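You operate a simulated robot arm through the tools that you are given. There is no shell and no other tool. Be economical: measure what you need, move in short steps, check, and stop when the job is done.

You are at the controls of a simulated robot arm. One attempt, no reset.

Task
Print the number pad on the hand press at the force on the card.
Fine: one stroke; at the end the head is up and the nest is out.
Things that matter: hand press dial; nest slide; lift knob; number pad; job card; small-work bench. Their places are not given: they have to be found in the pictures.

The check looks at the end state, three seconds after you hand in, the way a careful person would. Anything else that was tipped, shoved, dropped, spilled or broken makes it a failure.

Robot
A 7-joint arm with a two-finger parallel gripper, fixed in place. Base frame: the origin is at the foot of the arm, x ahead of it, y to its left, z up. Readings come in m, degrees, newtons and seconds.
With the tool pointing down near the work surface it reaches from about 0.28 to 0.5 m from the base axis. Its first joint turns from -66.0 to 66.0 degrees. Payload 1.57 kg.
The TCP is the grasp point between the finger pads, 0.03 m short of the fingertips. In the tool frame z runs along the fingers and y along their closing line. Largest opening 0.11 m; finger width 0.024, thickness 0.012; the body of the gripper, 0.048 by 0.112 m, starts 0.078 m behind the TCP.
Orientation is that of the tool frame in the base frame, as [roll, pitch, yaw] about the fixed x, y, z axes, in that order (R = Rz(yaw) Ry(pitch) Rx(roll)). With the fingers straight down and closing along the base's y, the tool's x points along the base's -x, its y along +y and its z along -z.

Tools
- The arm moves only by the tool arm_command. Its argument "motion" is a list of rows, each a list of 3 entries, a list of its own where there are three numbers: the shift along the tool's x, y, z in m, then the turn, a rotation vector about the tool's x, y, z in degrees, then the gripper command, from -1 (shut) to 1 (fully open), values between in proportion. In form: [[[dx, dy, dz], [ax, ay, az], grip], ...]. A call has 1 to 8 rows; each row shifts and turns the commanded pose from where the row before left it, along the tool's axes as they then stand. A row lasts 0.2 s, in which the tool goes at most 0.05 m and 8.6 degrees; a call with a longer step from one row to the next is refused whole, and so is a gripper value outside its range. Where a pose cannot be reached the arm comes as near as it can. A force on the tool above 60 N (or 10 N above the force at the start of the call, whichever is more), or a blocked arm, ends the call early, and 0.2 s more pass. Each finger travels about 0.108 m/s and halts on what it meets, pressing with about 31 N; the grip force reading is that of the motor and also rises with nothing between the fingers. The clock runs only during rows and for 0.2 s after the last one: add rows that do not move to give the fingers time. It gives the time, the measured TCP pose, the force on the tool (base axes), the opening and the grip force at its end, in the units of the frame above (readings bear some noise).
- Cameras (640 x 400 px; columns grow to the right, rows downward): "scene" is fixed at [0.1677, -0.3992, 1.3976]; the picture's right is [0.74, -0.68, 0.00], its down [-0.42, -0.46, -0.78] and it looks along [0.53, 0.58, -0.62] (base axes); focal length 224 px, centre (320, 200). "wrist" rides on the gripper at [-0.036, 0, -0.08] in the tool frame; the picture's right is [0.00, -1.00, 0.00], its down [0.97, 0.00, -0.24] and it looks along [0.24, 0.00, 0.97] (tool axes); focal length 218 px, centre (320, 200).
- camera(camera): a new picture of that camera. It takes no simulated time.
- locate(camera, pixels): for up to 12 pixels [column, row] of the newest picture of that camera ("zoom" is the newest enlarged one), the place [x, y, z] in the base frame of the surface seen there, good to about 0.002 m. It takes no simulated time.
- close_up(camera, box): a new picture of the part [left, top, right, bottom] of that camera's present view, enlarged. It takes no simulated time.
- close_job(): hands the job in; it is judged then, once.

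Work in short steps. Measure before you move; look again where a grasp or a placing could have gone wrong, and mend it. You have 80 turns and 54 pictures in all, those below and enlarged ones among them. Open the gripper and draw the arm clear of the work before you hand the job in, unless the task says otherwise; then end with one line.

The tools are called after ">>>" as a command line: name --argument value ..., lists and objects as JSON in quotes. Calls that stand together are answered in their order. arm_command: Moves the arm, as the interface text tells. Its arguments: {"type":"object","properties":{"motion":{"type":"array","items":{"type":"array"}}},"required":["motion"]} The other tools are called the same way: camera (camera) takes a picture; locate (camera, pixels) gives the place of the surface under pixels of a picture; close_up (camera, box) takes an enlarged picture of a part of a camera's view; close_job () hands the job in.

At the start:

```text
t: 0.0
ee_pos: [0.3855, -0.1124, 1.2132]
orientation: [180.0, 0.1, 180.0]
ft_force: [0.3, -0.1, 0.3]
finger_gap: 0.1101
gripper_force: 0.1
```

scene: 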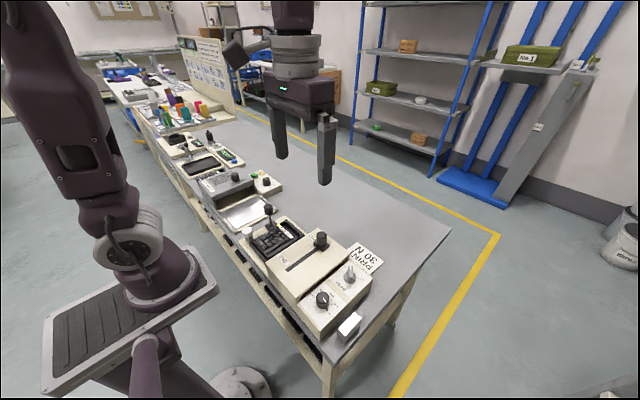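
wrist: 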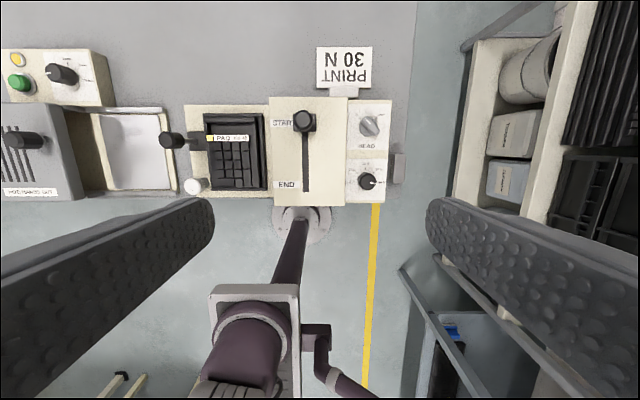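

The wrist picture shows the press around columns 160-410, rows 40-210, with the card "PRINT 30 N". I'll enlarge it in both cameras to read the labels.

>>> close_up --camera "wrist" --box '[150, 40, 420, 210]'

>>> close_up --camera "scene" --box '[220, 190, 400, 345]'

```text
2.35 times, centred on (285, 125) of wrist
```

zoom: 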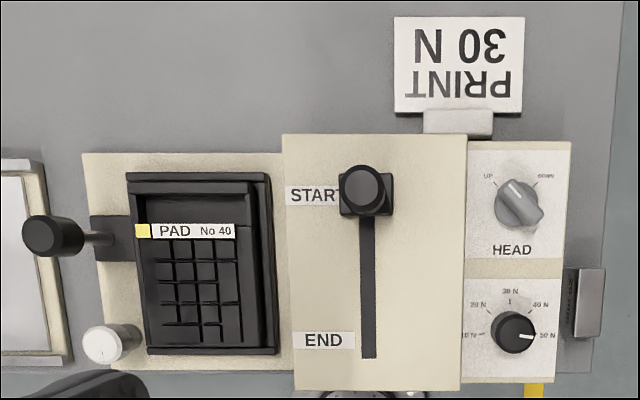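

```text
2.58 times, centred on (310, 268) of scene
```

zoom: 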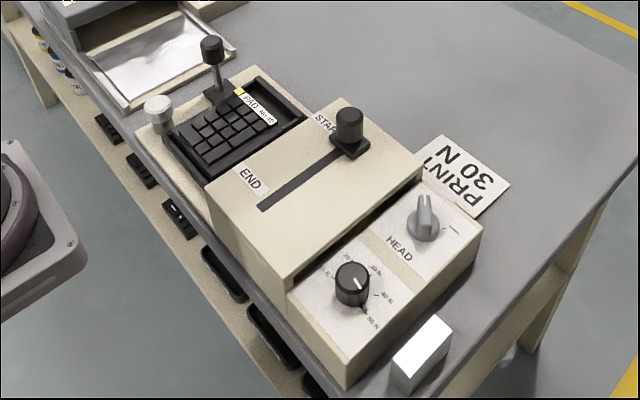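

Card says 30 N; the dial pointer looks to be at 50 N, the head knob at UP, the slider at START and the nest at left is out. I'll locate the key points in a fresh enlarged wrist view.

>>> close_up --camera "wrist" --box '[340, 90, 410, 210]'

>>> locate --camera "wrist" --pixels '[[369, 125], [368, 181], [305, 121], [306, 188], [171, 141], [195, 185], [190, 138], [235, 170], [280, 150], [355, 145], [206, 116], [398, 167]]'

>>> locate --camera "scene" --pixels '[[322, 298], [349, 273], [321, 238], [269, 208], [247, 230], [320, 244], [350, 322], [300, 265], [270, 227], [297, 285], [285, 237], [362, 260]]'

```text
3.33 times, centred on (375, 150) of wrist
```

zoom: 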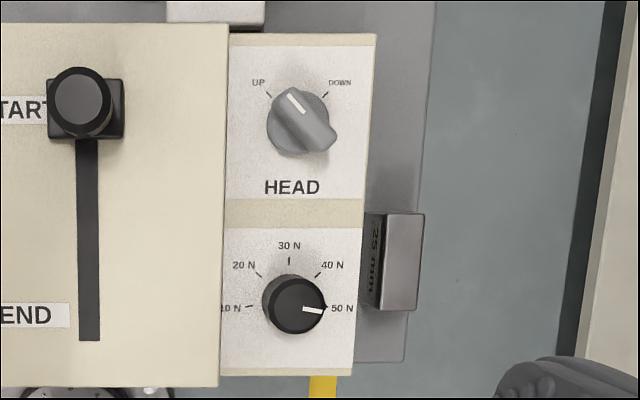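

```text
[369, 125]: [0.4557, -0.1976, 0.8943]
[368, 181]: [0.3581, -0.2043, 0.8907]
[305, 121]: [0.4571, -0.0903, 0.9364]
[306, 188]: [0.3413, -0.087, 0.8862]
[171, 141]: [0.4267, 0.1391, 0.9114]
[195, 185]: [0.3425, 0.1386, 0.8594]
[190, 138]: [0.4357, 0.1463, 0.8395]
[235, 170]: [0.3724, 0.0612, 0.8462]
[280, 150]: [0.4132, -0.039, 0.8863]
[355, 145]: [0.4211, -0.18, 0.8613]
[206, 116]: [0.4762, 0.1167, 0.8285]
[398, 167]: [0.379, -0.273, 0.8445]
```

```text
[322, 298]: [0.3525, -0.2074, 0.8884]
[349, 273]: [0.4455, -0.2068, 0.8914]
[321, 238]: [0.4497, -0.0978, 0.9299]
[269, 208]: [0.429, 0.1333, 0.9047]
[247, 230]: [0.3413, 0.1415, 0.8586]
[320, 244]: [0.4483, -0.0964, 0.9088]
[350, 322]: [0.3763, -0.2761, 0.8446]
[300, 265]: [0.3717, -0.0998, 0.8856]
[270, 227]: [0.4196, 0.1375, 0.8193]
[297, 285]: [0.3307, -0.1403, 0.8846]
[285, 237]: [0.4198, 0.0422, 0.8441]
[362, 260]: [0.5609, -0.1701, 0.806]
```

Both cameras agree: dial at about (0.357, -0.204, top 0.890), head knob (0.45, -0.20), slider knob (0.452, -0.094, top 0.933) and nest handle (0.428, 0.137, top 0.91). I first drop over the middle of the press to get a closer look at it.

>>> arm_command --motion '[[[0.0, 0.025, 0.03], [0, 0, 0], 1], [[0.0, 0.025, 0.03], [0, 0, 0], 1], [[0.0, 0.025, 0.03], [0, 0, 0], 1], [[0, 0.025, 0.03], [0, 0, 0], 1], [[0, 0.0, 0.0], [0, 0, 0], 1]]'

>>> camera --camera "wrist"

```text
t: 1.2
ee_pos: [0.3873, -0.0112, 1.0939]
orientation: [-179.9, -0.1, -179.9]
ft_force: [0.1, 0.0, 0.5]
finger_gap: 0.1101
gripper_force: 0.0
```

```text
48 pictures are left
```

wrist: 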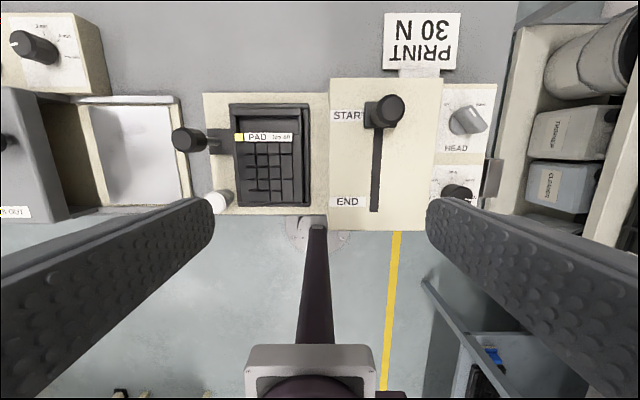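

The nest handle is at (187,139), the white knob at (217,201) and the box at (330-440, 78-230). I enlarge the nest and box side to see how the nest runs.

>>> close_up --camera "wrist" --box '[160, 75, 360, 225]'

>>> locate --camera "wrist" --pixels '[[207, 98], [326, 210], [265, 175], [306, 150], [220, 140], [332, 150], [440, 150], [385, 110], [376, 205], [470, 120], [218, 200], [270, 60]]'

```text
2.67 times, centred on (260, 150) of wrist
```

zoom: 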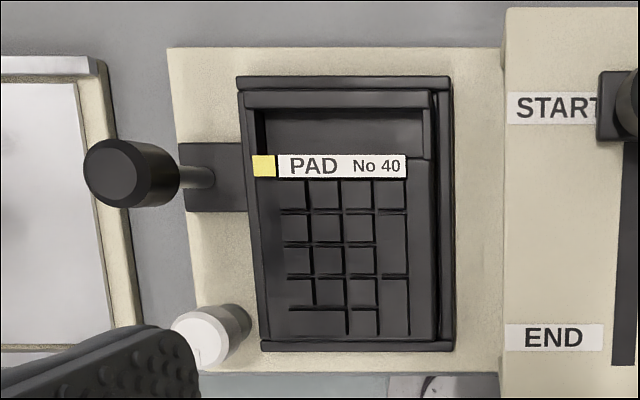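

```text
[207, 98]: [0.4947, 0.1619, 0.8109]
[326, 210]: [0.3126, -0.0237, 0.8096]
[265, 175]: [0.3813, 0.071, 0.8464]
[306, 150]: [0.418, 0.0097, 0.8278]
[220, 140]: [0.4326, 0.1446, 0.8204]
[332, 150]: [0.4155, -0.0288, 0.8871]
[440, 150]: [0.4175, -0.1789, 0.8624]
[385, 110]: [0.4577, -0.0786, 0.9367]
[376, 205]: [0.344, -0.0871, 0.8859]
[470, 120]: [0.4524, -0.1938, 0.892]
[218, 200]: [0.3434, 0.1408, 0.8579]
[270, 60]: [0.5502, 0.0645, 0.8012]
```

The nest tray (handle base at (0.433, 0.145)) slides toward -y under the box. First the dial: I move above it at z 1.0 for a near view.

>>> arm_command --motion '[[[0.006, -0.0388, 0.01], [0, 0, 0], 1], [[0.006, -0.0388, 0.02], [0, 0, 0], 1], [[0.006, -0.0388, 0.022], [0, 0, 0], 1], [[0.006, -0.0388, 0.022], [0, 0, 0], 1], [[0.006, -0.0388, 0.02], [0, 0, 0], 1], [[0, 0, 0], [0, 0, 0], 1]]'

>>> camera --camera "wrist"

```text
t: 2.6
ee_pos: [0.3528, -0.205, 1.0011]
orientation: [180.0, -0.1, 180.0]
ft_force: [0.4, 0.5, -0.3]
finger_gap: 0.1099
gripper_force: 0.1
```

```text
46 pictures are left
```

wrist: 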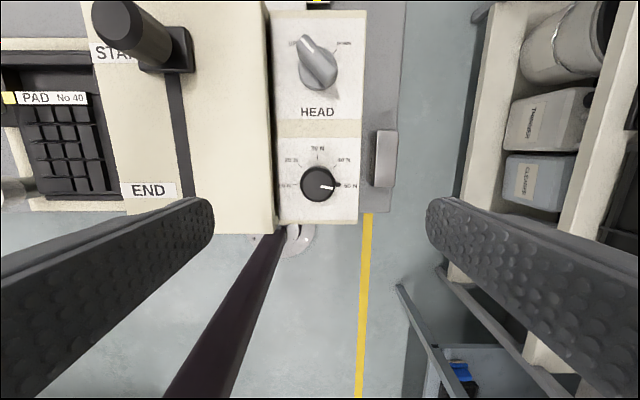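

The dial spans about columns 301-336, rows 165-202, with its mark pointing right to 50 N. I measure its edges and the head knob.

>>> locate --camera "wrist" --pixels '[[305, 184], [331, 184], [318, 170], [318, 197], [318, 184], [350, 205], [276, 184], [265, 184], [304, 40], [328, 82], [318, 64], [318, 220]]'

>>> close_up --camera "wrist" --box '[270, 10, 370, 225]'

```text
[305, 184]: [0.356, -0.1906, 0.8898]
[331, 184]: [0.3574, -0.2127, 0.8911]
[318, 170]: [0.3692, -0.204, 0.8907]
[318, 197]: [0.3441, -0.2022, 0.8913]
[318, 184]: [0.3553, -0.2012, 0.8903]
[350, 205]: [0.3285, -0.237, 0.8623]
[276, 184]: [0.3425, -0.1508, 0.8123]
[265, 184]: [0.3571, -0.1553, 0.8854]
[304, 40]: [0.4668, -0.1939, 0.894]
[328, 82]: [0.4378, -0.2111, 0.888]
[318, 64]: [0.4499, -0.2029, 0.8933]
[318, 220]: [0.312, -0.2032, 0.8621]
```

```text
1.86 times, centred on (320, 118) of wrist
```

zoom: 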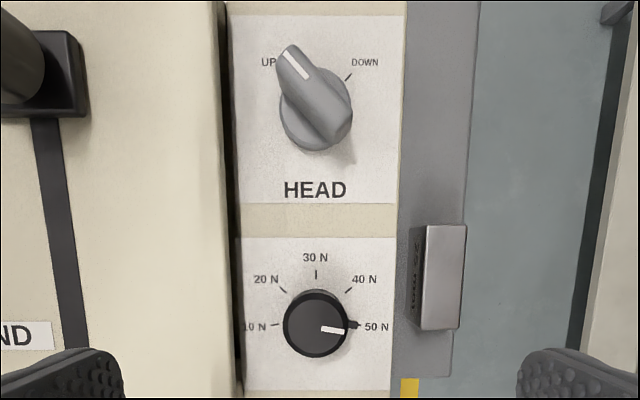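

Dial centre is (0.357, -0.2025), radius about 0.0135, top 0.891, panel 0.862. The turn needed is about 95° counter-clockwise from above, so I pre-turn the tool +45° and narrow the gripper, still above the knob.

>>> arm_command --motion '[[[-0.004, 0.0025, 0.0], [0, 0, 0], 0.3], [[0, 0, 0.007], [0, 0, 7.5], -0.05], [[0, 0, 0.007], [0, 0, 7.5], -0.05], [[0, 0, 0.007], [0, 0, 7.5], -0.05], [[0, 0, 0.007], [0, 0, 7.5], -0.05], [[0, 0, 0.007], [0, 0, 7.5], -0.05], [[0, 0, 0.007], [0, 0, 7.5], -0.05], [[0, 0, 0], [0, 0, 0], -0.05]]'

>>> camera --camera "wrist"

```text
t: 4.4
ee_pos: [0.3594, -0.2038, 0.9575]
orientation: [-180.0, 0.0, 134.9]
ft_force: [-0.2, 0.0, 0.5]
finger_gap: 0.0524
gripper_force: 0.1
```

```text
44 pictures are left
```

wrist: 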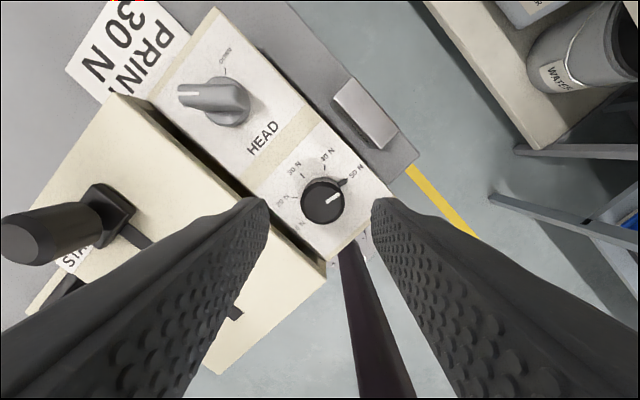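

The dial sits between the fingers, at column ~322. I descend to z 0.900 with a small x correction and then close on it.

>>> arm_command --motion '[[[0.0026, -0.0008, 0.02], [0, 0, 0], -0.05], [[0, 0, 0.02], [0, 0, 0], -0.05], [[0, 0, 0.0175], [0, 0, 0], -0.05], [[0, 0, 0], [0, 0, 0], -0.05], [[0, 0, 0], [0, 0, 0], -0.6], [[0, 0, 0], [0, 0, 0], -0.7], [[0, 0, 0], [0, 0, 0], -0.7]]'

```text
t: 6.0
ee_pos: [0.3568, -0.2041, 0.9006]
orientation: [-179.9, 0.1, 134.9]
ft_force: [-12.0, -13.1, -16.3]
finger_gap: 0.0319
gripper_force: 40.2
```

The fingers stopped at 0.032 on the dial, with about 17 N sideways along -tool y, so I'm slightly off centre. I shift 1.5 mm that way and begin turning counter-clockwise by 16°.

>>> arm_command --motion '[[[0, -0.0015, 0], [0, 0, 0], -0.7], [[0, 0, 0], [0, 0, -8], -0.7], [[0, 0, 0], [0, 0, -8], -0.7], [[0, 0, 0], [0, 0, 0], -0.7]]'

>>> camera --camera "wrist"

```text
t: 7.0
ee_pos: [0.3566, -0.2027, 0.9002]
orientation: [180.0, 0.2, 151.2]
ft_force: [14.9, -5.0, -5.9]
finger_gap: 0.0316
gripper_force: 40.2
```

```text
43 pictures are left
```

wrist: 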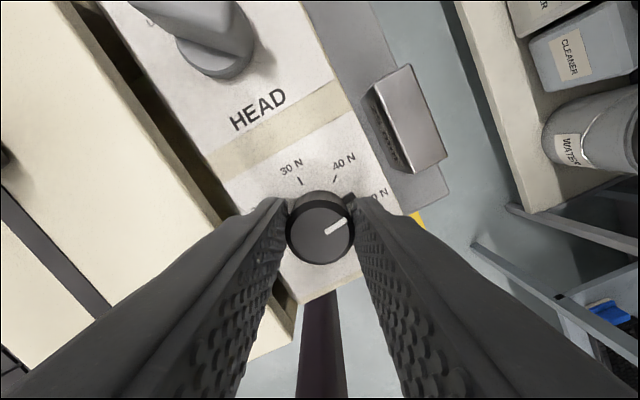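

The mark kept its place relative to the fingers while the panel turned, so the dial follows the gripper. I continue the turn another 64°.

>>> arm_command --motion '[[[0, 0, 0], [0, 0, -8], -0.7], [[0, 0, 0], [0, 0, -8], -0.7], [[0, 0, 0], [0, 0, -8], -0.7], [[0, 0, 0], [0, 0, -8], -0.7], [[0, 0, 0], [0, 0, -8], -0.7], [[0, 0, 0], [0, 0, -8], -0.7], [[0, 0, 0], [0, 0, -8], -0.7], [[0, 0, 0], [0, 0, 0], -0.7]]'

>>> camera --camera "wrist"

```text
t: 8.8
ee_pos: [0.3557, -0.2022, 0.8985]
orientation: [179.9, 0.0, -152.9]
ft_force: [22.3, 26.3, 3.7]
finger_gap: 0.0316
gripper_force: 40.3
```

```text
42 pictures are left
```

wrist: 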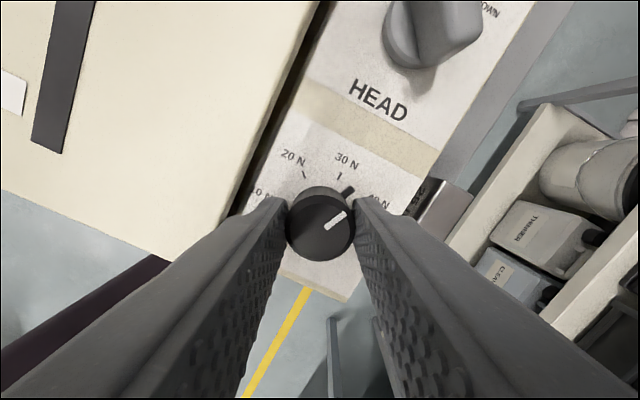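

The mark is about 25° short of the 30 N direction (nub at (350,190), 30 N tick at (340,175)). I turn 24° more, easing 1 mm against the side force.

>>> arm_command --motion '[[[-0.001, 0.0005, 0], [0, 0, -8], -0.7], [[0, 0, 0], [0, 0, -8], -0.7], [[0, 0, 0], [0, 0, -8], -0.7], [[0, 0, 0], [0, 0, 0], -0.7]]'

>>> camera --camera "wrist"

```text
t: 9.8
ee_pos: [0.3556, -0.2017, 0.8989]
orientation: [179.9, 0.0, -128.9]
ft_force: [9.2, 26.0, 9.6]
finger_gap: 0.0318
gripper_force: 39.8
```

```text
41 pictures are left
```

wrist: 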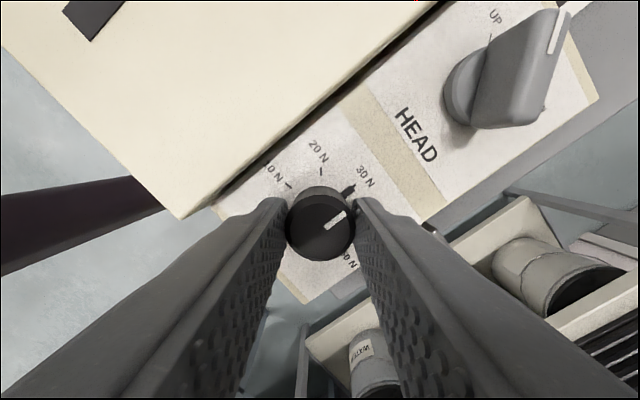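

The nub now lines up with the 30 N tick at (350,188). I open, rise and check the dial from above.

>>> arm_command --motion '[[[0, 0, 0], [0, 0, 0], -0.05], [[0, 0, 0], [0, 0, 0], -0.05], [[0, 0, -0.03], [0, 0, 0], -0.05], [[0, 0, -0.035], [0, 0, 0], -0.05], [[0, 0, -0.02], [0, 0, 8.5], -0.05], [[0, 0, 0], [0, 0, 8.5], -0.05], [[0, 0, 0], [0, 0, 8.5], -0.05], [[0, 0, 0], [0, 0, 8.5], -0.05]]'

>>> close_up --camera "wrist" --box '[230, 40, 430, 240]'

```text
t: 11.6
ee_pos: [0.3552, -0.2022, 0.9858]
orientation: [180.0, 0.0, -163.1]
ft_force: [-0.1, -0.3, -0.5]
finger_gap: 0.0522
gripper_force: 0.0
```

```text
2.00 times, centred on (330, 140) of wrist
```

zoom: 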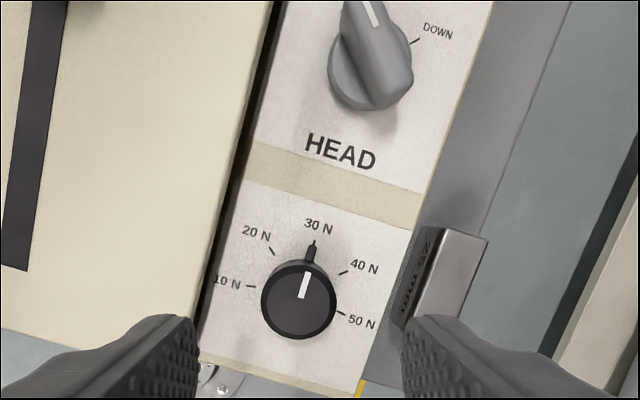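

The dial's nub is exactly on the 30 N tick. Next I rise, square up the tool and go over to the nest handle.

>>> arm_command --motion '[[[0, 0, -0.02], [0, 0, 8.5], 0], [[0, 0, -0.02], [0, 0, 8.4], 0], [[-0.012, 0.045, 0], [0, 0, 0], 0], [[-0.012, 0.045, 0], [0, 0, 0], 0], [[-0.012, 0.045, 0], [0, 0, 0], 0], [[-0.012, 0.045, 0], [0, 0, 0], 0], [[-0.012, 0.045, 0], [0, 0, 0], 0], [[-0.012, 0.045, 0], [0, 0, 0], 0]]'

>>> arm_command --motion '[[[0, 0.04, 0], [0, 0, 0], 0], [[0, 0.032, 0], [0, 0, 0], 0], [[0, 0, 0], [0, 0, 0], 0]]'

>>> camera --camera "wrist"

```text
t: 13.4
ee_pos: [0.4307, 0.0715, 1.0255]
orientation: [180.0, -0.1, -180.0]
ft_force: [-0.2, -0.4, 0.0]
finger_gap: 0.0553
gripper_force: 0.1
```

```text
t: 14.2
ee_pos: [0.4279, 0.1402, 1.0232]
orientation: [-180.0, -0.1, -179.9]
ft_force: [-0.8, 0.3, 0.4]
finger_gap: 0.0551
gripper_force: 0.1
```

```text
39 pictures are left
```

wrist: 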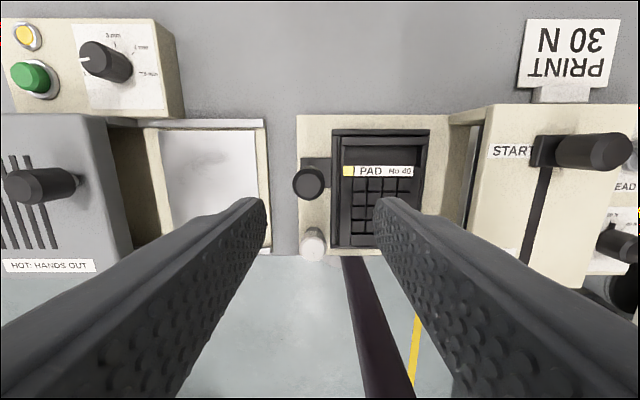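

The nest handle knob is seen at (308,183); I measure its edges, the nest and box face, and enlarge it.

>>> locate --camera "wrist" --pixels '[[308, 184], [296, 184], [320, 184], [308, 172], [308, 196], [316, 163], [380, 150], [430, 160], [460, 160], [480, 190], [312, 246], [340, 200]]'

>>> close_up --camera "wrist" --box '[270, 95, 500, 265]'

>>> close_up --camera "scene" --box '[225, 180, 345, 280]'

```text
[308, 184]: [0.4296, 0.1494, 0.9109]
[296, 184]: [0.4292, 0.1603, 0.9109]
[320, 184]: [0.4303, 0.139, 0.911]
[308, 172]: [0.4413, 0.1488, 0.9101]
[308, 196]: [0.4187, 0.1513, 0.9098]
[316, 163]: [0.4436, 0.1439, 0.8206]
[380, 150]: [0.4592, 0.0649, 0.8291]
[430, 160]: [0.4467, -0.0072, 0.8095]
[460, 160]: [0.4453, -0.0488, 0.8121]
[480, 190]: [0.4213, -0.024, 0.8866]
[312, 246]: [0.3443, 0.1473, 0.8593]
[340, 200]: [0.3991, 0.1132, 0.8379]
```

```text
2.35 times, centred on (385, 180) of wrist
```

zoom: 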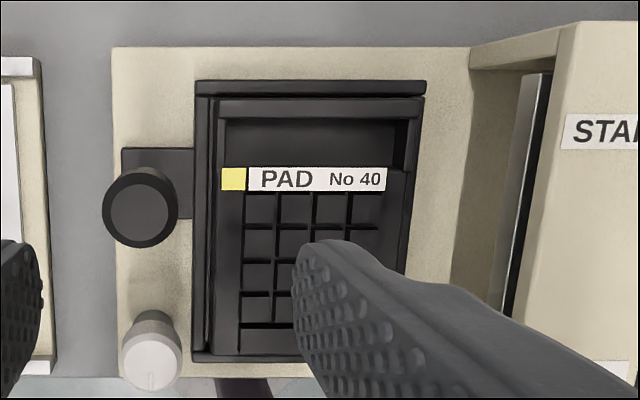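

```text
4.00 times, centred on (285, 230) of scene
```

zoom: 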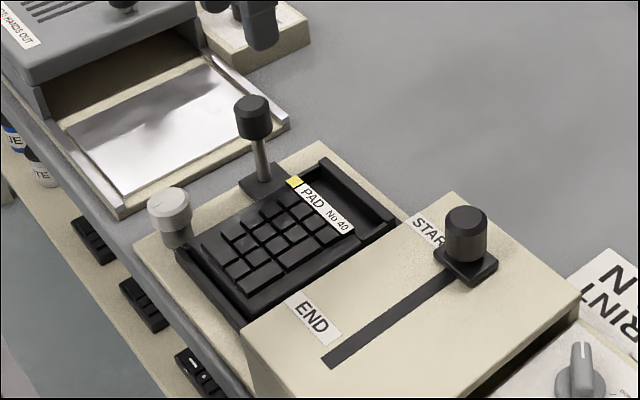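

The handle knob is centred at (0.430, 0.1495), radius 0.013, top 0.911; the box top is 0.887. I grip the knob with the fingertips at 0.892 so that they clear the box.

>>> arm_command --motion '[[[-0.002, 0.0095, 0.02], [0, 0, 0], 0], [[0, 0, 0.03], [0, 0, 0], 0], [[0, 0, 0.03], [0, 0, 0], 0], [[0, 0, 0.021], [0, 0, 0], 0], [[0, 0, 0], [0, 0, 0], 0], [[0, 0, 0], [0, 0, 0], -0.65], [[0, 0, 0], [0, 0, 0], -0.65], [[0, 0, 0], [0, 0, 0], -0.65]]'

```text
t: 16.0
ee_pos: [0.4287, 0.1487, 0.9263]
orientation: [-179.9, -0.1, -180.0]
ft_force: [1.6, -11.2, -8.1]
finger_gap: 0.0294
gripper_force: 39.1
```

Gripped at gap 0.029. I push the nest toward -y in slow steps, watching the force.

>>> arm_command --motion '[[[0, -0.015, 0], [0, 0, 0], -0.65], [[0, -0.015, 0], [0, 0, 0], -0.65], [[0, -0.015, 0], [0, 0, 0], -0.65], [[0, -0.015, 0], [0, 0, 0], -0.65]]'

>>> camera --camera "scene"

```text
t: 17.0
ee_pos: [0.4291, 0.091, 0.9262]
orientation: [-180.0, -0.1, -179.9]
ft_force: [1.1, 1.6, 1.9]
finger_gap: 0.0295
gripper_force: 38.8
```

```text
36 pictures are left
```

scene: 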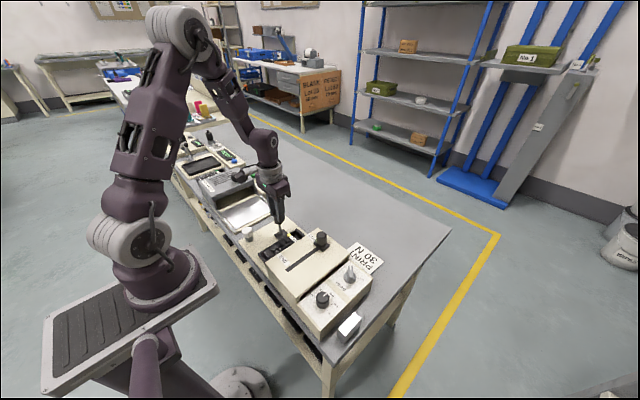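

The nest is moving freely under the box. I continue in smaller steps toward y ≈ 0.

>>> arm_command --motion '[[[0, -0.015, 0], [0, 0, 0], -0.65], [[0, -0.015, 0], [0, 0, 0], -0.65], [[0, -0.015, 0], [0, 0, 0], -0.65], [[0, -0.01, 0], [0, 0, 0], -0.65], [[0, -0.01, 0], [0, 0, 0], -0.65], [[0, -0.008, 0], [0, 0, 0], -0.65]]'

>>> close_up --camera "scene" --box '[225, 200, 345, 300]'

```text
t: 18.4
ee_pos: [0.4299, 0.0166, 0.9237]
orientation: [180.0, -0.1, -179.9]
ft_force: [2.2, 1.8, -10.8]
finger_gap: 0.0296
gripper_force: 39.1
```

```text
4.00 times, centred on (285, 250) of scene
```

zoom: 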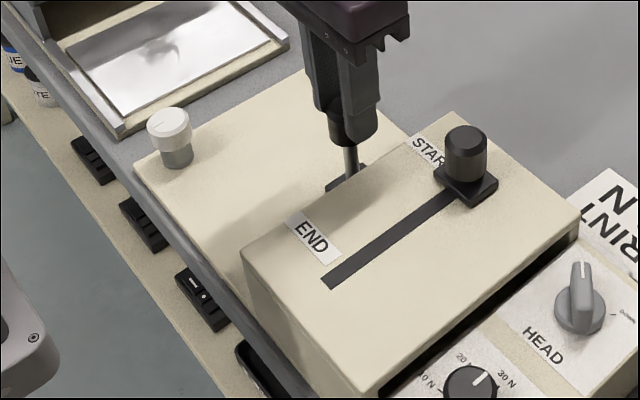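

The tray is fully under the box with the handle at y=0.017. I creep further until it meets its stop.

>>> arm_command --motion '[[[0, -0.004, 0], [0, 0, 0], -0.65], [[0, -0.004, 0], [0, 0, 0], -0.65], [[0, -0.004, 0], [0, 0, 0], -0.65], [[0, 0, 0], [0, 0, 0], -0.65]]'

```text
t: 19.4
ee_pos: [0.4306, 0.0048, 0.9238]
orientation: [-180.0, -0.2, -179.9]
ft_force: [-12.0, 0.5, -13.0]
finger_gap: 0.0292
gripper_force: 38.6
```

No stop felt yet. I continue in 3 mm steps.

>>> arm_command --motion '[[[0, -0.003, 0], [0, 0, 0], -0.65], [[0, -0.003, 0], [0, 0, 0], -0.65], [[0, -0.003, 0], [0, 0, 0], -0.65], [[0, 0, 0], [0, 0, 0], -0.65]]'

>>> close_up --camera "scene" --box '[265, 210, 345, 280]'

```text
t: 20.4
ee_pos: [0.4299, -0.0001, 0.9242]
orientation: [179.8, 0.0, -179.6]
ft_force: [-7.5, 46.7, -35.3]
finger_gap: 0.0297
gripper_force: 38.9
```

```text
5.71 times, centred on (305, 245) of scene
```

zoom: 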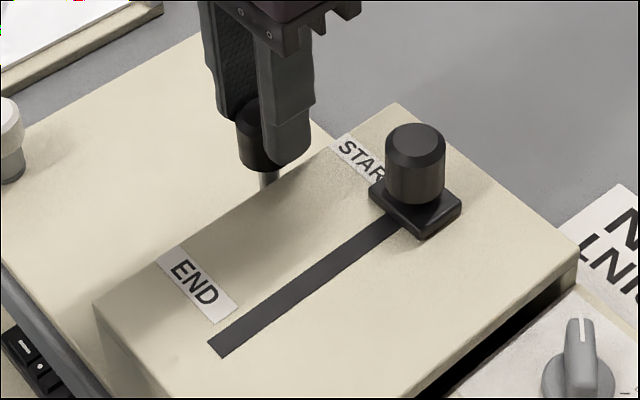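

The stop was met at y≈0.000 (47 N), so the nest is fully in. I ease off, release, rise and move over to the HEAD knob.

>>> arm_command --motion '[[[0, 0.003, 0], [0, 0, 0], -0.65], [[0, 0, 0], [0, 0, 0], -0.2], [[0, 0, 0], [0, 0, 0], -0.2], [[0, 0, -0.04], [0, 0, 0], -0.1], [[0, 0, -0.04], [0, 0, 0], -0.1], [[0, -0.04, 0], [0, 0, 0], -0.1], [[-0.005, -0.04, 0], [0, 0, 0], -0.1], [[-0.005, -0.04, 0], [0, 0, 0], -0.1]]'

>>> arm_command --motion '[[[-0.01, -0.04, 0], [0, 0, 0], -0.1], [[0, -0.04, 0], [0, 0, 0], -0.1], [[0, 0, 0], [0, 0, 0], -0.1]]'

>>> camera --camera "wrist"

```text
t: 22.2
ee_pos: [0.4422, -0.1229, 1.0023]
orientation: [-180.0, 0.0, -179.9]
ft_force: [-0.4, -0.7, 0.8]
finger_gap: 0.0498
gripper_force: 0.0
```

```text
t: 23.0
ee_pos: [0.4496, -0.2039, 1.0052]
orientation: [-179.9, 0.0, -180.0]
ft_force: [0.1, 0.6, -0.1]
finger_gap: 0.0495
gripper_force: 0.0
```

```text
33 pictures are left
```

wrist: 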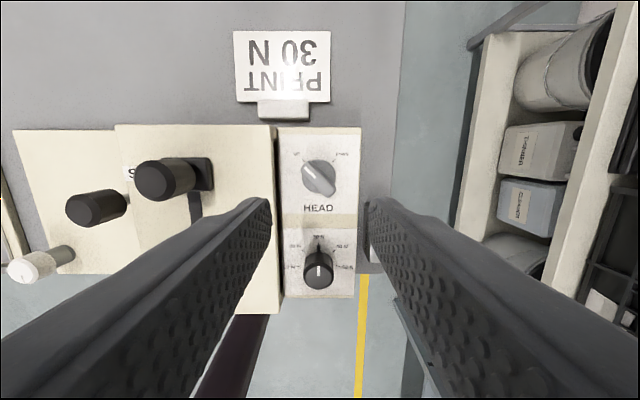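

The HEAD knob is centred near (319,180), with its mark at upper left (UP). I enlarge it and measure it.

>>> close_up --camera "wrist" --box '[280, 130, 360, 220]'

>>> locate --camera "wrist" --pixels '[[309, 166], [318, 177], [329, 190], [304, 190], [334, 166], [318, 135], [290, 180], [352, 180]]'

```text
4.44 times, centred on (320, 175) of wrist
```

zoom: 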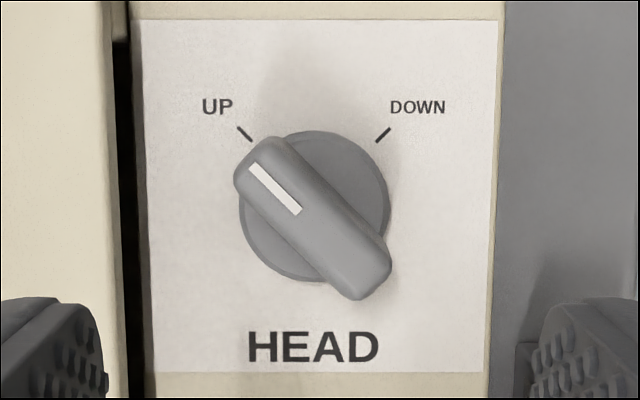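

```text
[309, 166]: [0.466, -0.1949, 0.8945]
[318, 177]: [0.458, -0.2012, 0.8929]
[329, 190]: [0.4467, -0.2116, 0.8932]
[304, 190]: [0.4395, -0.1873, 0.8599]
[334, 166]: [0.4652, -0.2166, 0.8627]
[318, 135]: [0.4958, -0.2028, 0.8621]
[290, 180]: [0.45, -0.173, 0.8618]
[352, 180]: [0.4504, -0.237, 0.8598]
```

The bar lies at 45° (mark toward UP), centred at about (0.4545, -0.2025), top 0.893. I centre, turn the tool -45° so the fingers close across the bar, and drop to z 0.905.

>>> arm_command --motion '[[[-0.005, 0.0015, 0], [0, 0, 0], -0.1], [[0, 0, 0.01], [0, 0, -7.6], -0.1], [[0, 0, 0.01], [0, 0, -7.6], -0.1], [[0, 0, 0.01], [0, 0, -7.6], -0.1], [[0, 0, 0.01], [0, 0, -7.6], -0.1], [[0, 0, 0.01], [0, 0, -7.6], -0.1], [[0, 0, 0], [0, 0, -7.6], -0.1], [[0, 0, 0], [0, 0, 0], -0.1]]'

>>> camera --camera "wrist"

```text
t: 24.8
ee_pos: [0.4549, -0.2003, 0.953]
orientation: [180.0, 0.1, -134.1]
ft_force: [0.3, 0.4, -0.6]
finger_gap: 0.0496
gripper_force: 0.1
```

```text
31 pictures are left
```

wrist: 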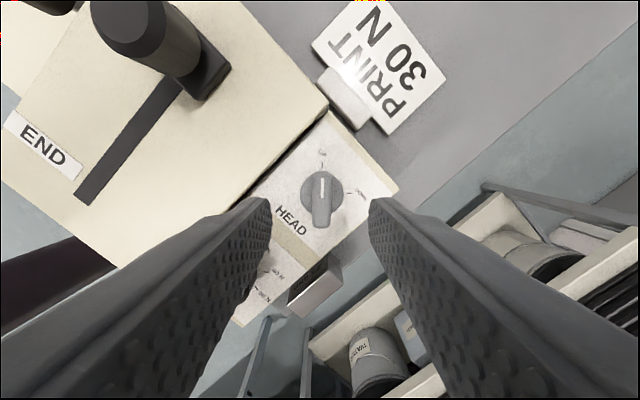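

The bar is upright in the picture at column 321, midway between the fingers. I descend to z 0.904 and close.

>>> arm_command --motion '[[[0, 0, 0.02], [0, 0, 0], -0.15], [[0, 0, 0.02], [0, 0, 0], -0.15], [[0, 0, 0.009], [0, 0, 0], -0.15], [[0, 0, 0], [0, 0, 0], -0.15], [[0, 0, 0], [0, 0, 0], -0.85], [[0, 0, 0], [0, 0, 0], -0.85], [[0, 0, 0], [0, 0, 0], -0.85]]'

```text
t: 26.4
ee_pos: [0.4559, -0.2, 0.9042]
orientation: [179.9, 0.1, -134.3]
ft_force: [3.0, -2.0, -5.7]
finger_gap: 0.0129
gripper_force: 29.3
```

Gripped the bar at gap 0.013 with little side force. I turn clockwise (positive tool z) toward DOWN, 60° first.

>>> arm_command --motion '[[[0, 0, 0], [0, 0, 7.5], -0.9], [[0, 0, 0], [0, 0, 7.5], -0.9], [[0, 0, 0], [0, 0, 7.5], -0.9], [[0, 0, 0], [0, 0, 7.5], -0.9], [[0, 0, 0], [0, 0, 7.5], -0.9], [[0, 0, 0], [0, 0, 7.5], -0.9], [[0, 0, 0], [0, 0, 7.5], -0.9], [[0, 0, 0], [0, 0, 7.5], -0.9]]'

>>> camera --camera "wrist"

```text
t: 28.2
ee_pos: [0.4559, -0.2016, 0.9036]
orientation: [-179.9, 0.1, 165.6]
ft_force: [17.6, -24.5, -12.3]
finger_gap: 0.013
gripper_force: 29.4
```

```text
30 pictures are left
```

wrist: 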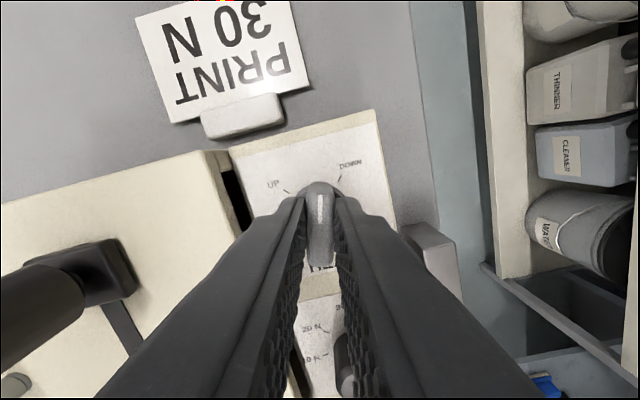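

The knob follows. I turn 30° more to DOWN with a small easing shift.

>>> arm_command --motion '[[[-0.001, -0.001, 0], [0, 0, 7.5], -0.9], [[0, 0, 0], [0, 0, 7.5], -0.9], [[0, 0, 0], [0, 0, 7.5], -0.9], [[0, 0, 0], [0, 0, 7.5], -0.9], [[0, 0, 0], [0, 0, 0], -0.9]]'

>>> camera --camera "wrist"

```text
t: 29.4
ee_pos: [0.4548, -0.2029, 0.905]
orientation: [180.0, 0.1, 135.6]
ft_force: [2.9, -24.5, 0.5]
finger_gap: 0.0131
gripper_force: 29.9
```

```text
29 pictures are left
```

wrist: 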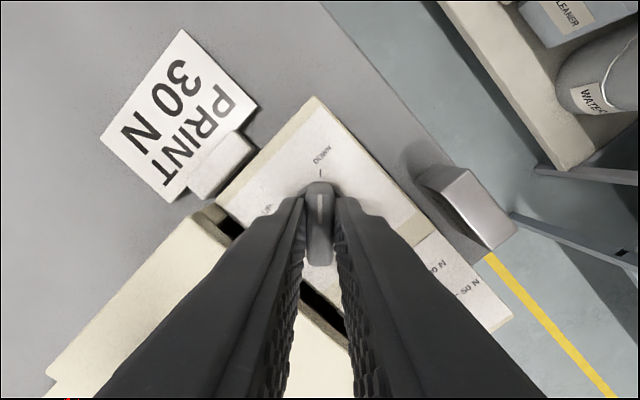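

The mark lines up with the DOWN tick at (320,172). I release, rise and square up to check.

>>> arm_command --motion '[[[0, 0, 0], [0, 0, 0], -0.2], [[0, 0, 0], [0, 0, 0], -0.2], [[0, 0, -0.03], [0, 0, 0], -0.2], [[0, 0, -0.03], [0, 0, -7.5], -0.1], [[0, 0, -0.035], [0, 0, -7.5], -0.1], [[0, 0, -0.02], [0, 0, -7.5], -0.1], [[0, 0, 0], [0, 0, -7.5], -0.1], [[0, 0, 0], [0, 0, -7.5], -0.1]]'

>>> arm_command --motion '[[[0, 0, 0], [0, 0, -7.0], 0.0], [[0.005, 0.035, 0], [0, 0, 0], 0.0], [[0, 0.04, 0], [0, 0, 0], 0.0], [[0, 0.02, 0], [0, 0, 0], 0.0], [[0, 0, 0], [0, 0, 0], 0.0]]'

>>> camera --camera "wrist"

```text
t: 31.2
ee_pos: [0.4547, -0.2005, 1.0201]
orientation: [-179.9, 0.0, 173.4]
ft_force: [0.0, 0.2, -0.3]
finger_gap: 0.0496
gripper_force: 0.0
```

```text
t: 32.4
ee_pos: [0.4526, -0.1043, 1.0177]
orientation: [-180.0, 0.1, -179.8]
ft_force: [0.1, -0.1, -0.3]
finger_gap: 0.0548
gripper_force: 0.1
```

```text
28 pictures are left
```

wrist: 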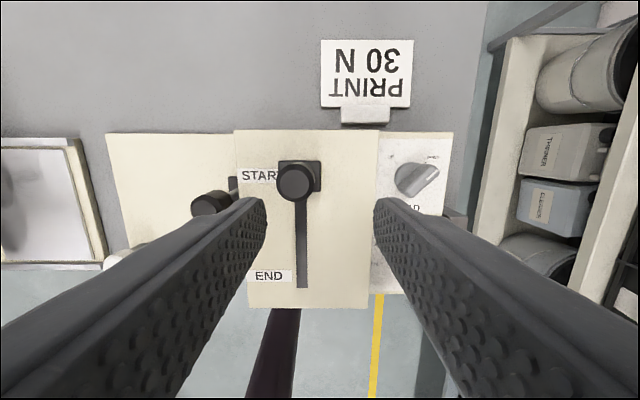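

The HEAD knob now points to DOWN. I measure the slider knob at (296,183) and the slot end at (303,288).

>>> locate --camera "wrist" --pixels '[[296, 183], [284, 183], [308, 183], [296, 172], [296, 195], [303, 284], [316, 165], [302, 230], [207, 202]]'

>>> close_up --camera "scene" --box '[245, 200, 385, 320]'

```text
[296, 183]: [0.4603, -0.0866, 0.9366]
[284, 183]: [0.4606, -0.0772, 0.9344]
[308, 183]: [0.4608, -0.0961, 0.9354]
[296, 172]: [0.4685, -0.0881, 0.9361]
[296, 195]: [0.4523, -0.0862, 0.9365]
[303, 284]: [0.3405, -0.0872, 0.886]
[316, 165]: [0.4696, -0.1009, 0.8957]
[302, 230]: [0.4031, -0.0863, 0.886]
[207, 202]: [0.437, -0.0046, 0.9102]
```

```text
3.33 times, centred on (315, 260) of scene
```

zoom: 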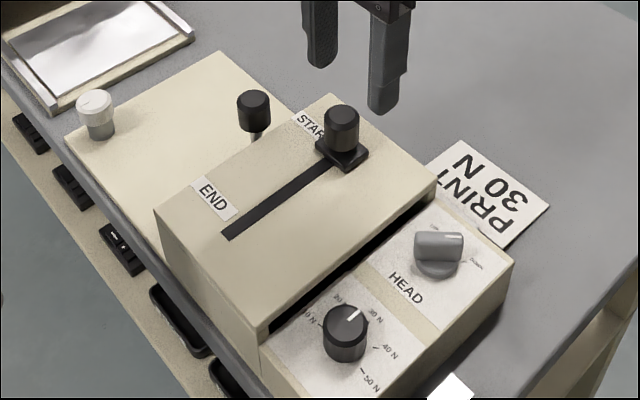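

Slider knob: centre (0.460, -0.087), radius 0.012, top 0.936; the slot runs to x≈0.338. I go down over it to z 0.938 and close.

>>> arm_command --motion '[[[-0.0075, 0.0173, 0], [0, 0, 0], 0.0], [[0, 0, 0.03], [0, 0, 0], 0.0], [[0, 0, 0.03], [0, 0, 0], 0.0], [[0, 0, 0.02], [0, 0, 0], 0.0], [[0, 0, 0], [0, 0, 0], 0.0], [[0, 0, 0], [0, 0, 0], -0.65], [[0, 0, 0], [0, 0, 0], -0.65], [[0, 0, 0], [0, 0, 0], -0.65]]'

```text
t: 34.2
ee_pos: [0.4589, -0.0883, 0.9384]
orientation: [-180.0, -0.1, -179.8]
ft_force: [2.0, 18.9, -8.8]
finger_gap: 0.0359
gripper_force: 9.5
```

Gap 0.036 with the grip still building; I hold and ease 1 mm toward +y.

>>> arm_command --motion '[[[0, 0.001, 0], [0, 0, 0], -0.75], [[0, 0, 0], [0, 0, 0], -0.75], [[0, 0, 0], [0, 0, 0], -0.75]]'

>>> camera --camera "wrist"

```text
t: 35.0
ee_pos: [0.4576, -0.088, 0.9403]
orientation: [180.0, 0.0, -179.8]
ft_force: [0.5, 22.7, -6.8]
finger_gap: 0.0344
gripper_force: 11.0
```

```text
26 pictures are left
```

wrist: 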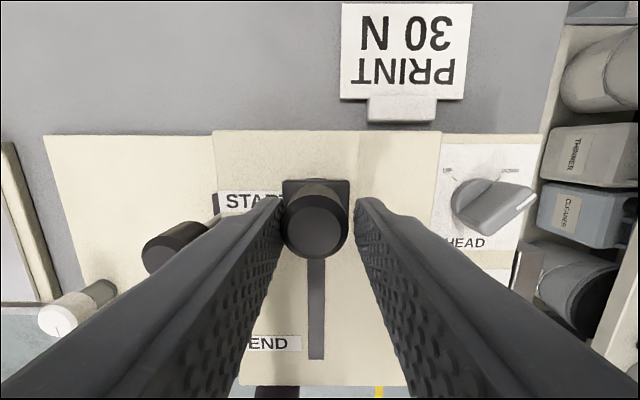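

The left finger touches the knob first; the knob is about 3 mm toward +y of the centre. I shift +3 mm and let it close.

>>> arm_command --motion '[[[0, 0.003, 0], [0, 0, 0], -0.65], [[0, 0, 0], [0, 0, 0], -0.75], [[0, 0, 0], [0, 0, 0], -0.75]]'

```text
t: 35.8
ee_pos: [0.4588, -0.0855, 0.9401]
orientation: [179.9, 0.1, -179.8]
ft_force: [0.0, 5.9, 0.3]
finger_gap: 0.0295
gripper_force: 38.9
```

Firm grip at 0.0295. I draw the slider toward END (tool +x) in even steps.

>>> arm_command --motion '[[[0.012, 0, 0], [0, 0, 0], -0.75], [[0.012, 0, 0], [0, 0, 0], -0.75], [[0.012, 0, 0], [0, 0, 0], -0.75], [[0.012, 0, 0], [0, 0, 0], -0.75], [[0.012, 0, 0], [0, 0, 0], -0.75], [[0.012, 0, 0], [0, 0, 0], -0.75], [[0.012, 0, 0], [0, 0, 0], -0.75]]'

>>> close_up --camera "scene" --box '[245, 200, 385, 320]'

```text
t: 37.4
ee_pos: [0.3753, -0.0847, 0.9398]
orientation: [-179.9, 0.2, -179.7]
ft_force: [2.1, -17.3, 28.4]
finger_gap: 0.0293
gripper_force: 39.4
```

```text
3.33 times, centred on (315, 260) of scene
```

zoom: 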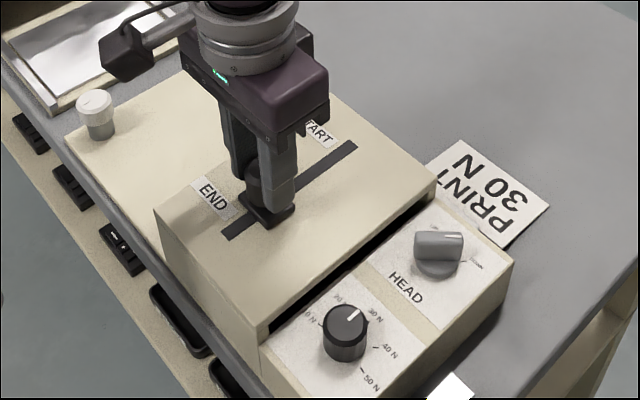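

The slider moves cleanly and is near END. I continue in smaller steps until the stop.

>>> arm_command --motion '[[[0.006, 0, 0], [0, 0, 0], -0.75], [[0.006, 0, 0], [0, 0, 0], -0.75], [[0.004, 0, 0], [0, 0, 0], -0.75], [[0.004, 0, 0], [0, 0, 0], -0.75], [[0.003, 0, 0], [0, 0, 0], -0.75]]'

>>> close_up --camera "scene" --box '[245, 200, 385, 320]'

```text
t: 38.6
ee_pos: [0.3514, -0.0846, 0.9402]
orientation: [180.0, 0.2, -179.8]
ft_force: [1.1, -8.7, 34.0]
finger_gap: 0.0292
gripper_force: 39.1
```

```text
3.33 times, centred on (315, 260) of scene
```

zoom: 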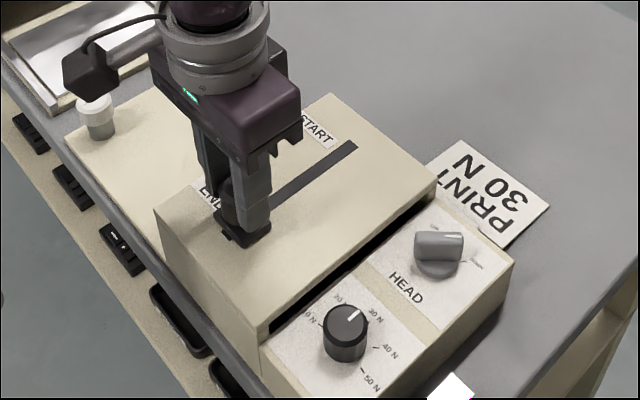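

Now at x=0.351, essentially at END, with no stop felt yet. I creep a few more millimetres.

>>> arm_command --motion '[[[0.003, 0, 0], [0, 0, 0], -0.75], [[0.003, 0, 0], [0, 0, 0], -0.75], [[0.003, 0, 0], [0, 0, 0], -0.75], [[0, 0, 0], [0, 0, 0], -0.75]]'

```text
t: 39.6
ee_pos: [0.3459, -0.0859, 0.9397]
orientation: [-179.9, 0.7, -179.6]
ft_force: [36.8, 17.3, -1.9]
finger_gap: 0.0294
gripper_force: 38.9
```

The stop was met at x≈0.346 (37 N). I ease off, release, rise, and look.

>>> arm_command --motion '[[[-0.003, 0, 0], [0, 0, 0], -0.7], [[0, 0, 0], [0, 0, 0], -0.2], [[0, 0, 0], [0, 0, 0], -0.2], [[0, 0, -0.03], [0, 0, 0], -0.1], [[0, 0, -0.04], [0, 0, 0], -0.1], [[-0.03, -0.03, 0], [0, 0, 0], -0.1], [[-0.035, -0.035, 0], [0, 0, 0], -0.1], [[-0.035, -0.035, 0], [0, 0, 0], -0.1]]'

>>> arm_command --motion '[[[-0.009, -0.015, 0.0], [0, 0, 0], -0.1], [[0, 0, 0], [0, 0, 0], -0.1]]'

>>> camera --camera "wrist"

```text
t: 41.4
ee_pos: [0.4475, -0.1859, 1.0107]
orientation: [180.0, -0.1, -179.8]
ft_force: [0.7, 0.5, 0.1]
finger_gap: 0.0496
gripper_force: 0.0
```

```text
t: 42.0
ee_pos: [0.4563, -0.2002, 1.0105]
orientation: [-179.9, 0.0, -179.8]
ft_force: [0.1, 0.1, 0.4]
finger_gap: 0.0498
gripper_force: 0.1
```

```text
23 pictures are left
```

wrist: 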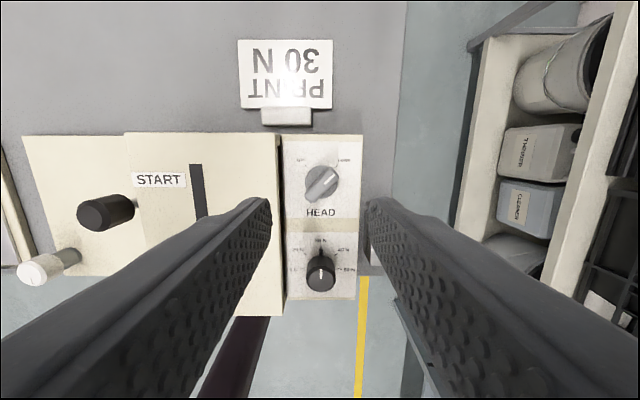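

The slider stays at END, the nest is still in, the dial is at 30 N and HEAD is at DOWN. Now I raise the head: align at +45°, descend, and grip the bar.

>>> arm_command --motion '[[[0.001, -0.0025, 0], [0, 0, 0], -0.1], [[0, 0, 0.01], [0, 0, 7.5], -0.1], [[0, 0, 0.01], [0, 0, 7.5], -0.1], [[0, 0, 0.01], [0, 0, 7.5], -0.1], [[0, 0, 0.01], [0, 0, 7.5], -0.1], [[0, 0, 0.01], [0, 0, 7.5], -0.1], [[0, 0, 0], [0, 0, 7.5], -0.1], [[0, 0, 0], [0, 0, 0], -0.15]]'

>>> camera --camera "wrist"

```text
t: 43.8
ee_pos: [0.4529, -0.201, 0.9601]
orientation: [180.0, 0.0, 135.1]
ft_force: [-0.6, 0.4, 0.9]
finger_gap: 0.0467
gripper_force: 0.1
```

```text
22 pictures are left
```

wrist: 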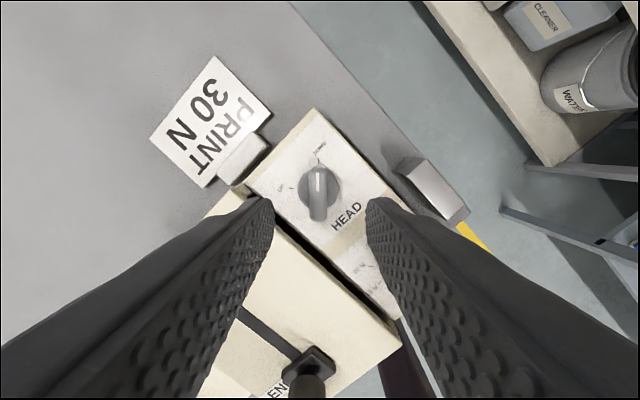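

The bar is upright at column 318, centred. I descend to z 0.905, close and turn back toward UP.

>>> arm_command --motion '[[[-0.0022, 0.0, 0.02], [0, 0, 0], -0.15], [[0, 0, 0.02], [0, 0, 0], -0.15], [[0, 0, 0.015], [0, 0, 0], -0.15], [[0, 0, 0], [0, 0, 0], -0.15], [[0, 0, 0], [0, 0, 0], -0.85], [[0, 0, 0], [0, 0, 0], -0.9], [[0, 0, 0], [0, 0, 0], -0.9]]'

>>> arm_command --motion '[[[0, 0, 0], [0, 0, -7.5], -0.9], [[0, 0, 0], [0, 0, -7.5], -0.9], [[0, 0, 0], [0, 0, -7.5], -0.9], [[0, 0, 0], [0, 0, -7.5], -0.9], [[0, 0, 0], [0, 0, -7.5], -0.9], [[0, 0, 0], [0, 0, -7.5], -0.9], [[0, 0, 0], [0, 0, -7.5], -0.9], [[0, 0, 0], [0, 0, -7.5], -0.9]]'

```text
t: 45.4
ee_pos: [0.4554, -0.2019, 0.9023]
orientation: [180.0, 0.0, 135.3]
ft_force: [11.5, 11.7, -7.1]
finger_gap: 0.0126
gripper_force: 29.8
```

```text
t: 47.2
ee_pos: [0.4534, -0.2022, 0.9043]
orientation: [179.8, 0.1, -164.7]
ft_force: [4.7, 34.3, -19.5]
finger_gap: 0.0129
gripper_force: 29.8
```

Turned 60° with 34 N sideways toward +y; I ease 1.5 mm that way and turn the final 31°.

>>> arm_command --motion '[[[0, 0.0015, 0], [0, 0, -7.5], -0.9], [[0, 0, 0], [0, 0, -7.5], -0.9], [[0, 0, 0], [0, 0, -7.5], -0.9], [[0, 0, 0], [0, 0, -8], -0.9], [[0, 0, 0], [0, 0, 0], -0.9]]'

>>> camera --camera "wrist"

```text
t: 48.4
ee_pos: [0.454, -0.2032, 0.905]
orientation: [180.0, 0.1, -134.3]
ft_force: [0.1, 18.6, -15.9]
finger_gap: 0.0128
gripper_force: 29.4
```

```text
21 pictures are left
```

wrist: 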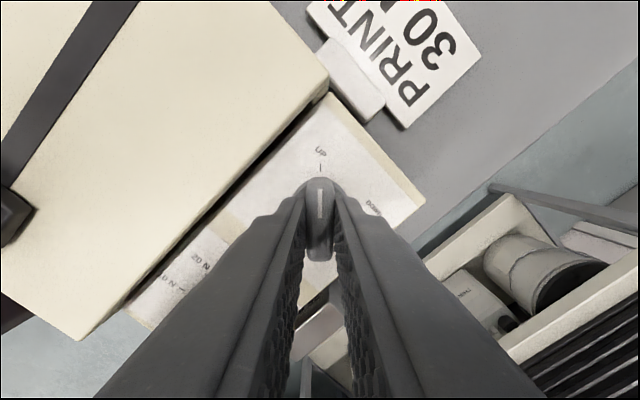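

The mark lines up with the UP tick at (320,167). I release, rise and go over to the nest handle at (0.43, 0.0).

>>> arm_command --motion '[[[0, 0, 0], [0, 0, 0], -0.2], [[0, 0, 0], [0, 0, 0], -0.2], [[0, 0, -0.03], [0, 0, 0], -0.2], [[0, 0, -0.035], [0, 0, 7.5], -0.1], [[0, 0, -0.04], [0, 0, 7.5], -0.1], [[0, 0, -0.01], [0, 0, 7.5], -0.1], [[0, 0, 0], [0, 0, 7.5], -0.1], [[0, 0, 0], [0, 0, 7.5], 0]]'

>>> arm_command --motion '[[[0, 0, 0], [0, 0, 8.2], 0.0], [[0.006, 0.04, 0], [0, 0, 0], 0.0], [[0.006, 0.04, 0], [0, 0, 0], 0.0], [[0.006, 0.04, 0], [0, 0, 0], 0.0], [[0.006, 0.04, 0], [0, 0, 0], 0.0], [[0, 0.04, 0], [0, 0, 0], 0.0], [[0, 0, 0], [0, 0, 0], 0.0]]'

>>> camera --camera "wrist"

```text
t: 50.2
ee_pos: [0.4529, -0.2022, 1.0193]
orientation: [-180.0, 0.1, -171.8]
ft_force: [0.1, 0.5, -0.5]
finger_gap: 0.0549
gripper_force: 0.0
```

```text
t: 51.8
ee_pos: [0.4296, -0.0005, 1.0202]
orientation: [179.9, -0.1, -179.9]
ft_force: [0.1, 0.4, 0.4]
finger_gap: 0.0548
gripper_force: 0.0
```

```text
20 pictures are left
```

wrist: 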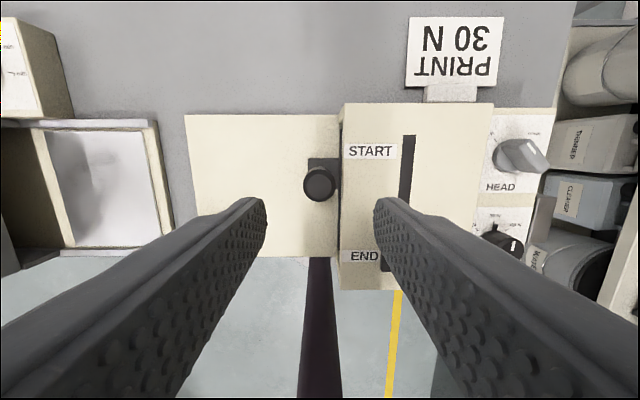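

The handle knob is centred at (320,184), right under the TCP. I descend to z 0.925, grip it, and begin drawing it out toward +y.

>>> arm_command --motion '[[[0, 0, 0.03], [0, 0, 0], 0], [[0, 0, 0.035], [0, 0, 0], 0], [[0, 0, 0.03], [0, 0, 0], 0], [[0, 0, 0], [0, 0, 0], 0], [[0, 0, 0], [0, 0, 0], -0.65], [[0, 0, 0], [0, 0, 0], -0.65], [[0, 0, 0], [0, 0, 0], -0.65]]'

>>> arm_command --motion '[[[0, 0.01, 0], [0, 0, 0], -0.65], [[0, 0.015, 0], [0, 0, 0], -0.65], [[0, 0.015, 0], [0, 0, 0], -0.65], [[0, 0.015, 0], [0, 0, 0], -0.65], [[0, 0.015, 0], [0, 0, 0], -0.65], [[0, 0.015, 0], [0, 0, 0], -0.65], [[0, 0.015, 0], [0, 0, 0], -0.65], [[0, 0.015, 0], [0, 0, 0], -0.65]]'

```text
t: 53.4
ee_pos: [0.4304, -0.0007, 0.9216]
orientation: [-180.0, 0.0, -180.0]
ft_force: [0.2, 10.8, -14.3]
finger_gap: 0.0292
gripper_force: 39.0
```

```text
t: 55.2
ee_pos: [0.4309, 0.1137, 0.9236]
orientation: [180.0, 0.2, 180.0]
ft_force: [-5.6, -1.5, -5.8]
finger_gap: 0.0293
gripper_force: 39.4
```

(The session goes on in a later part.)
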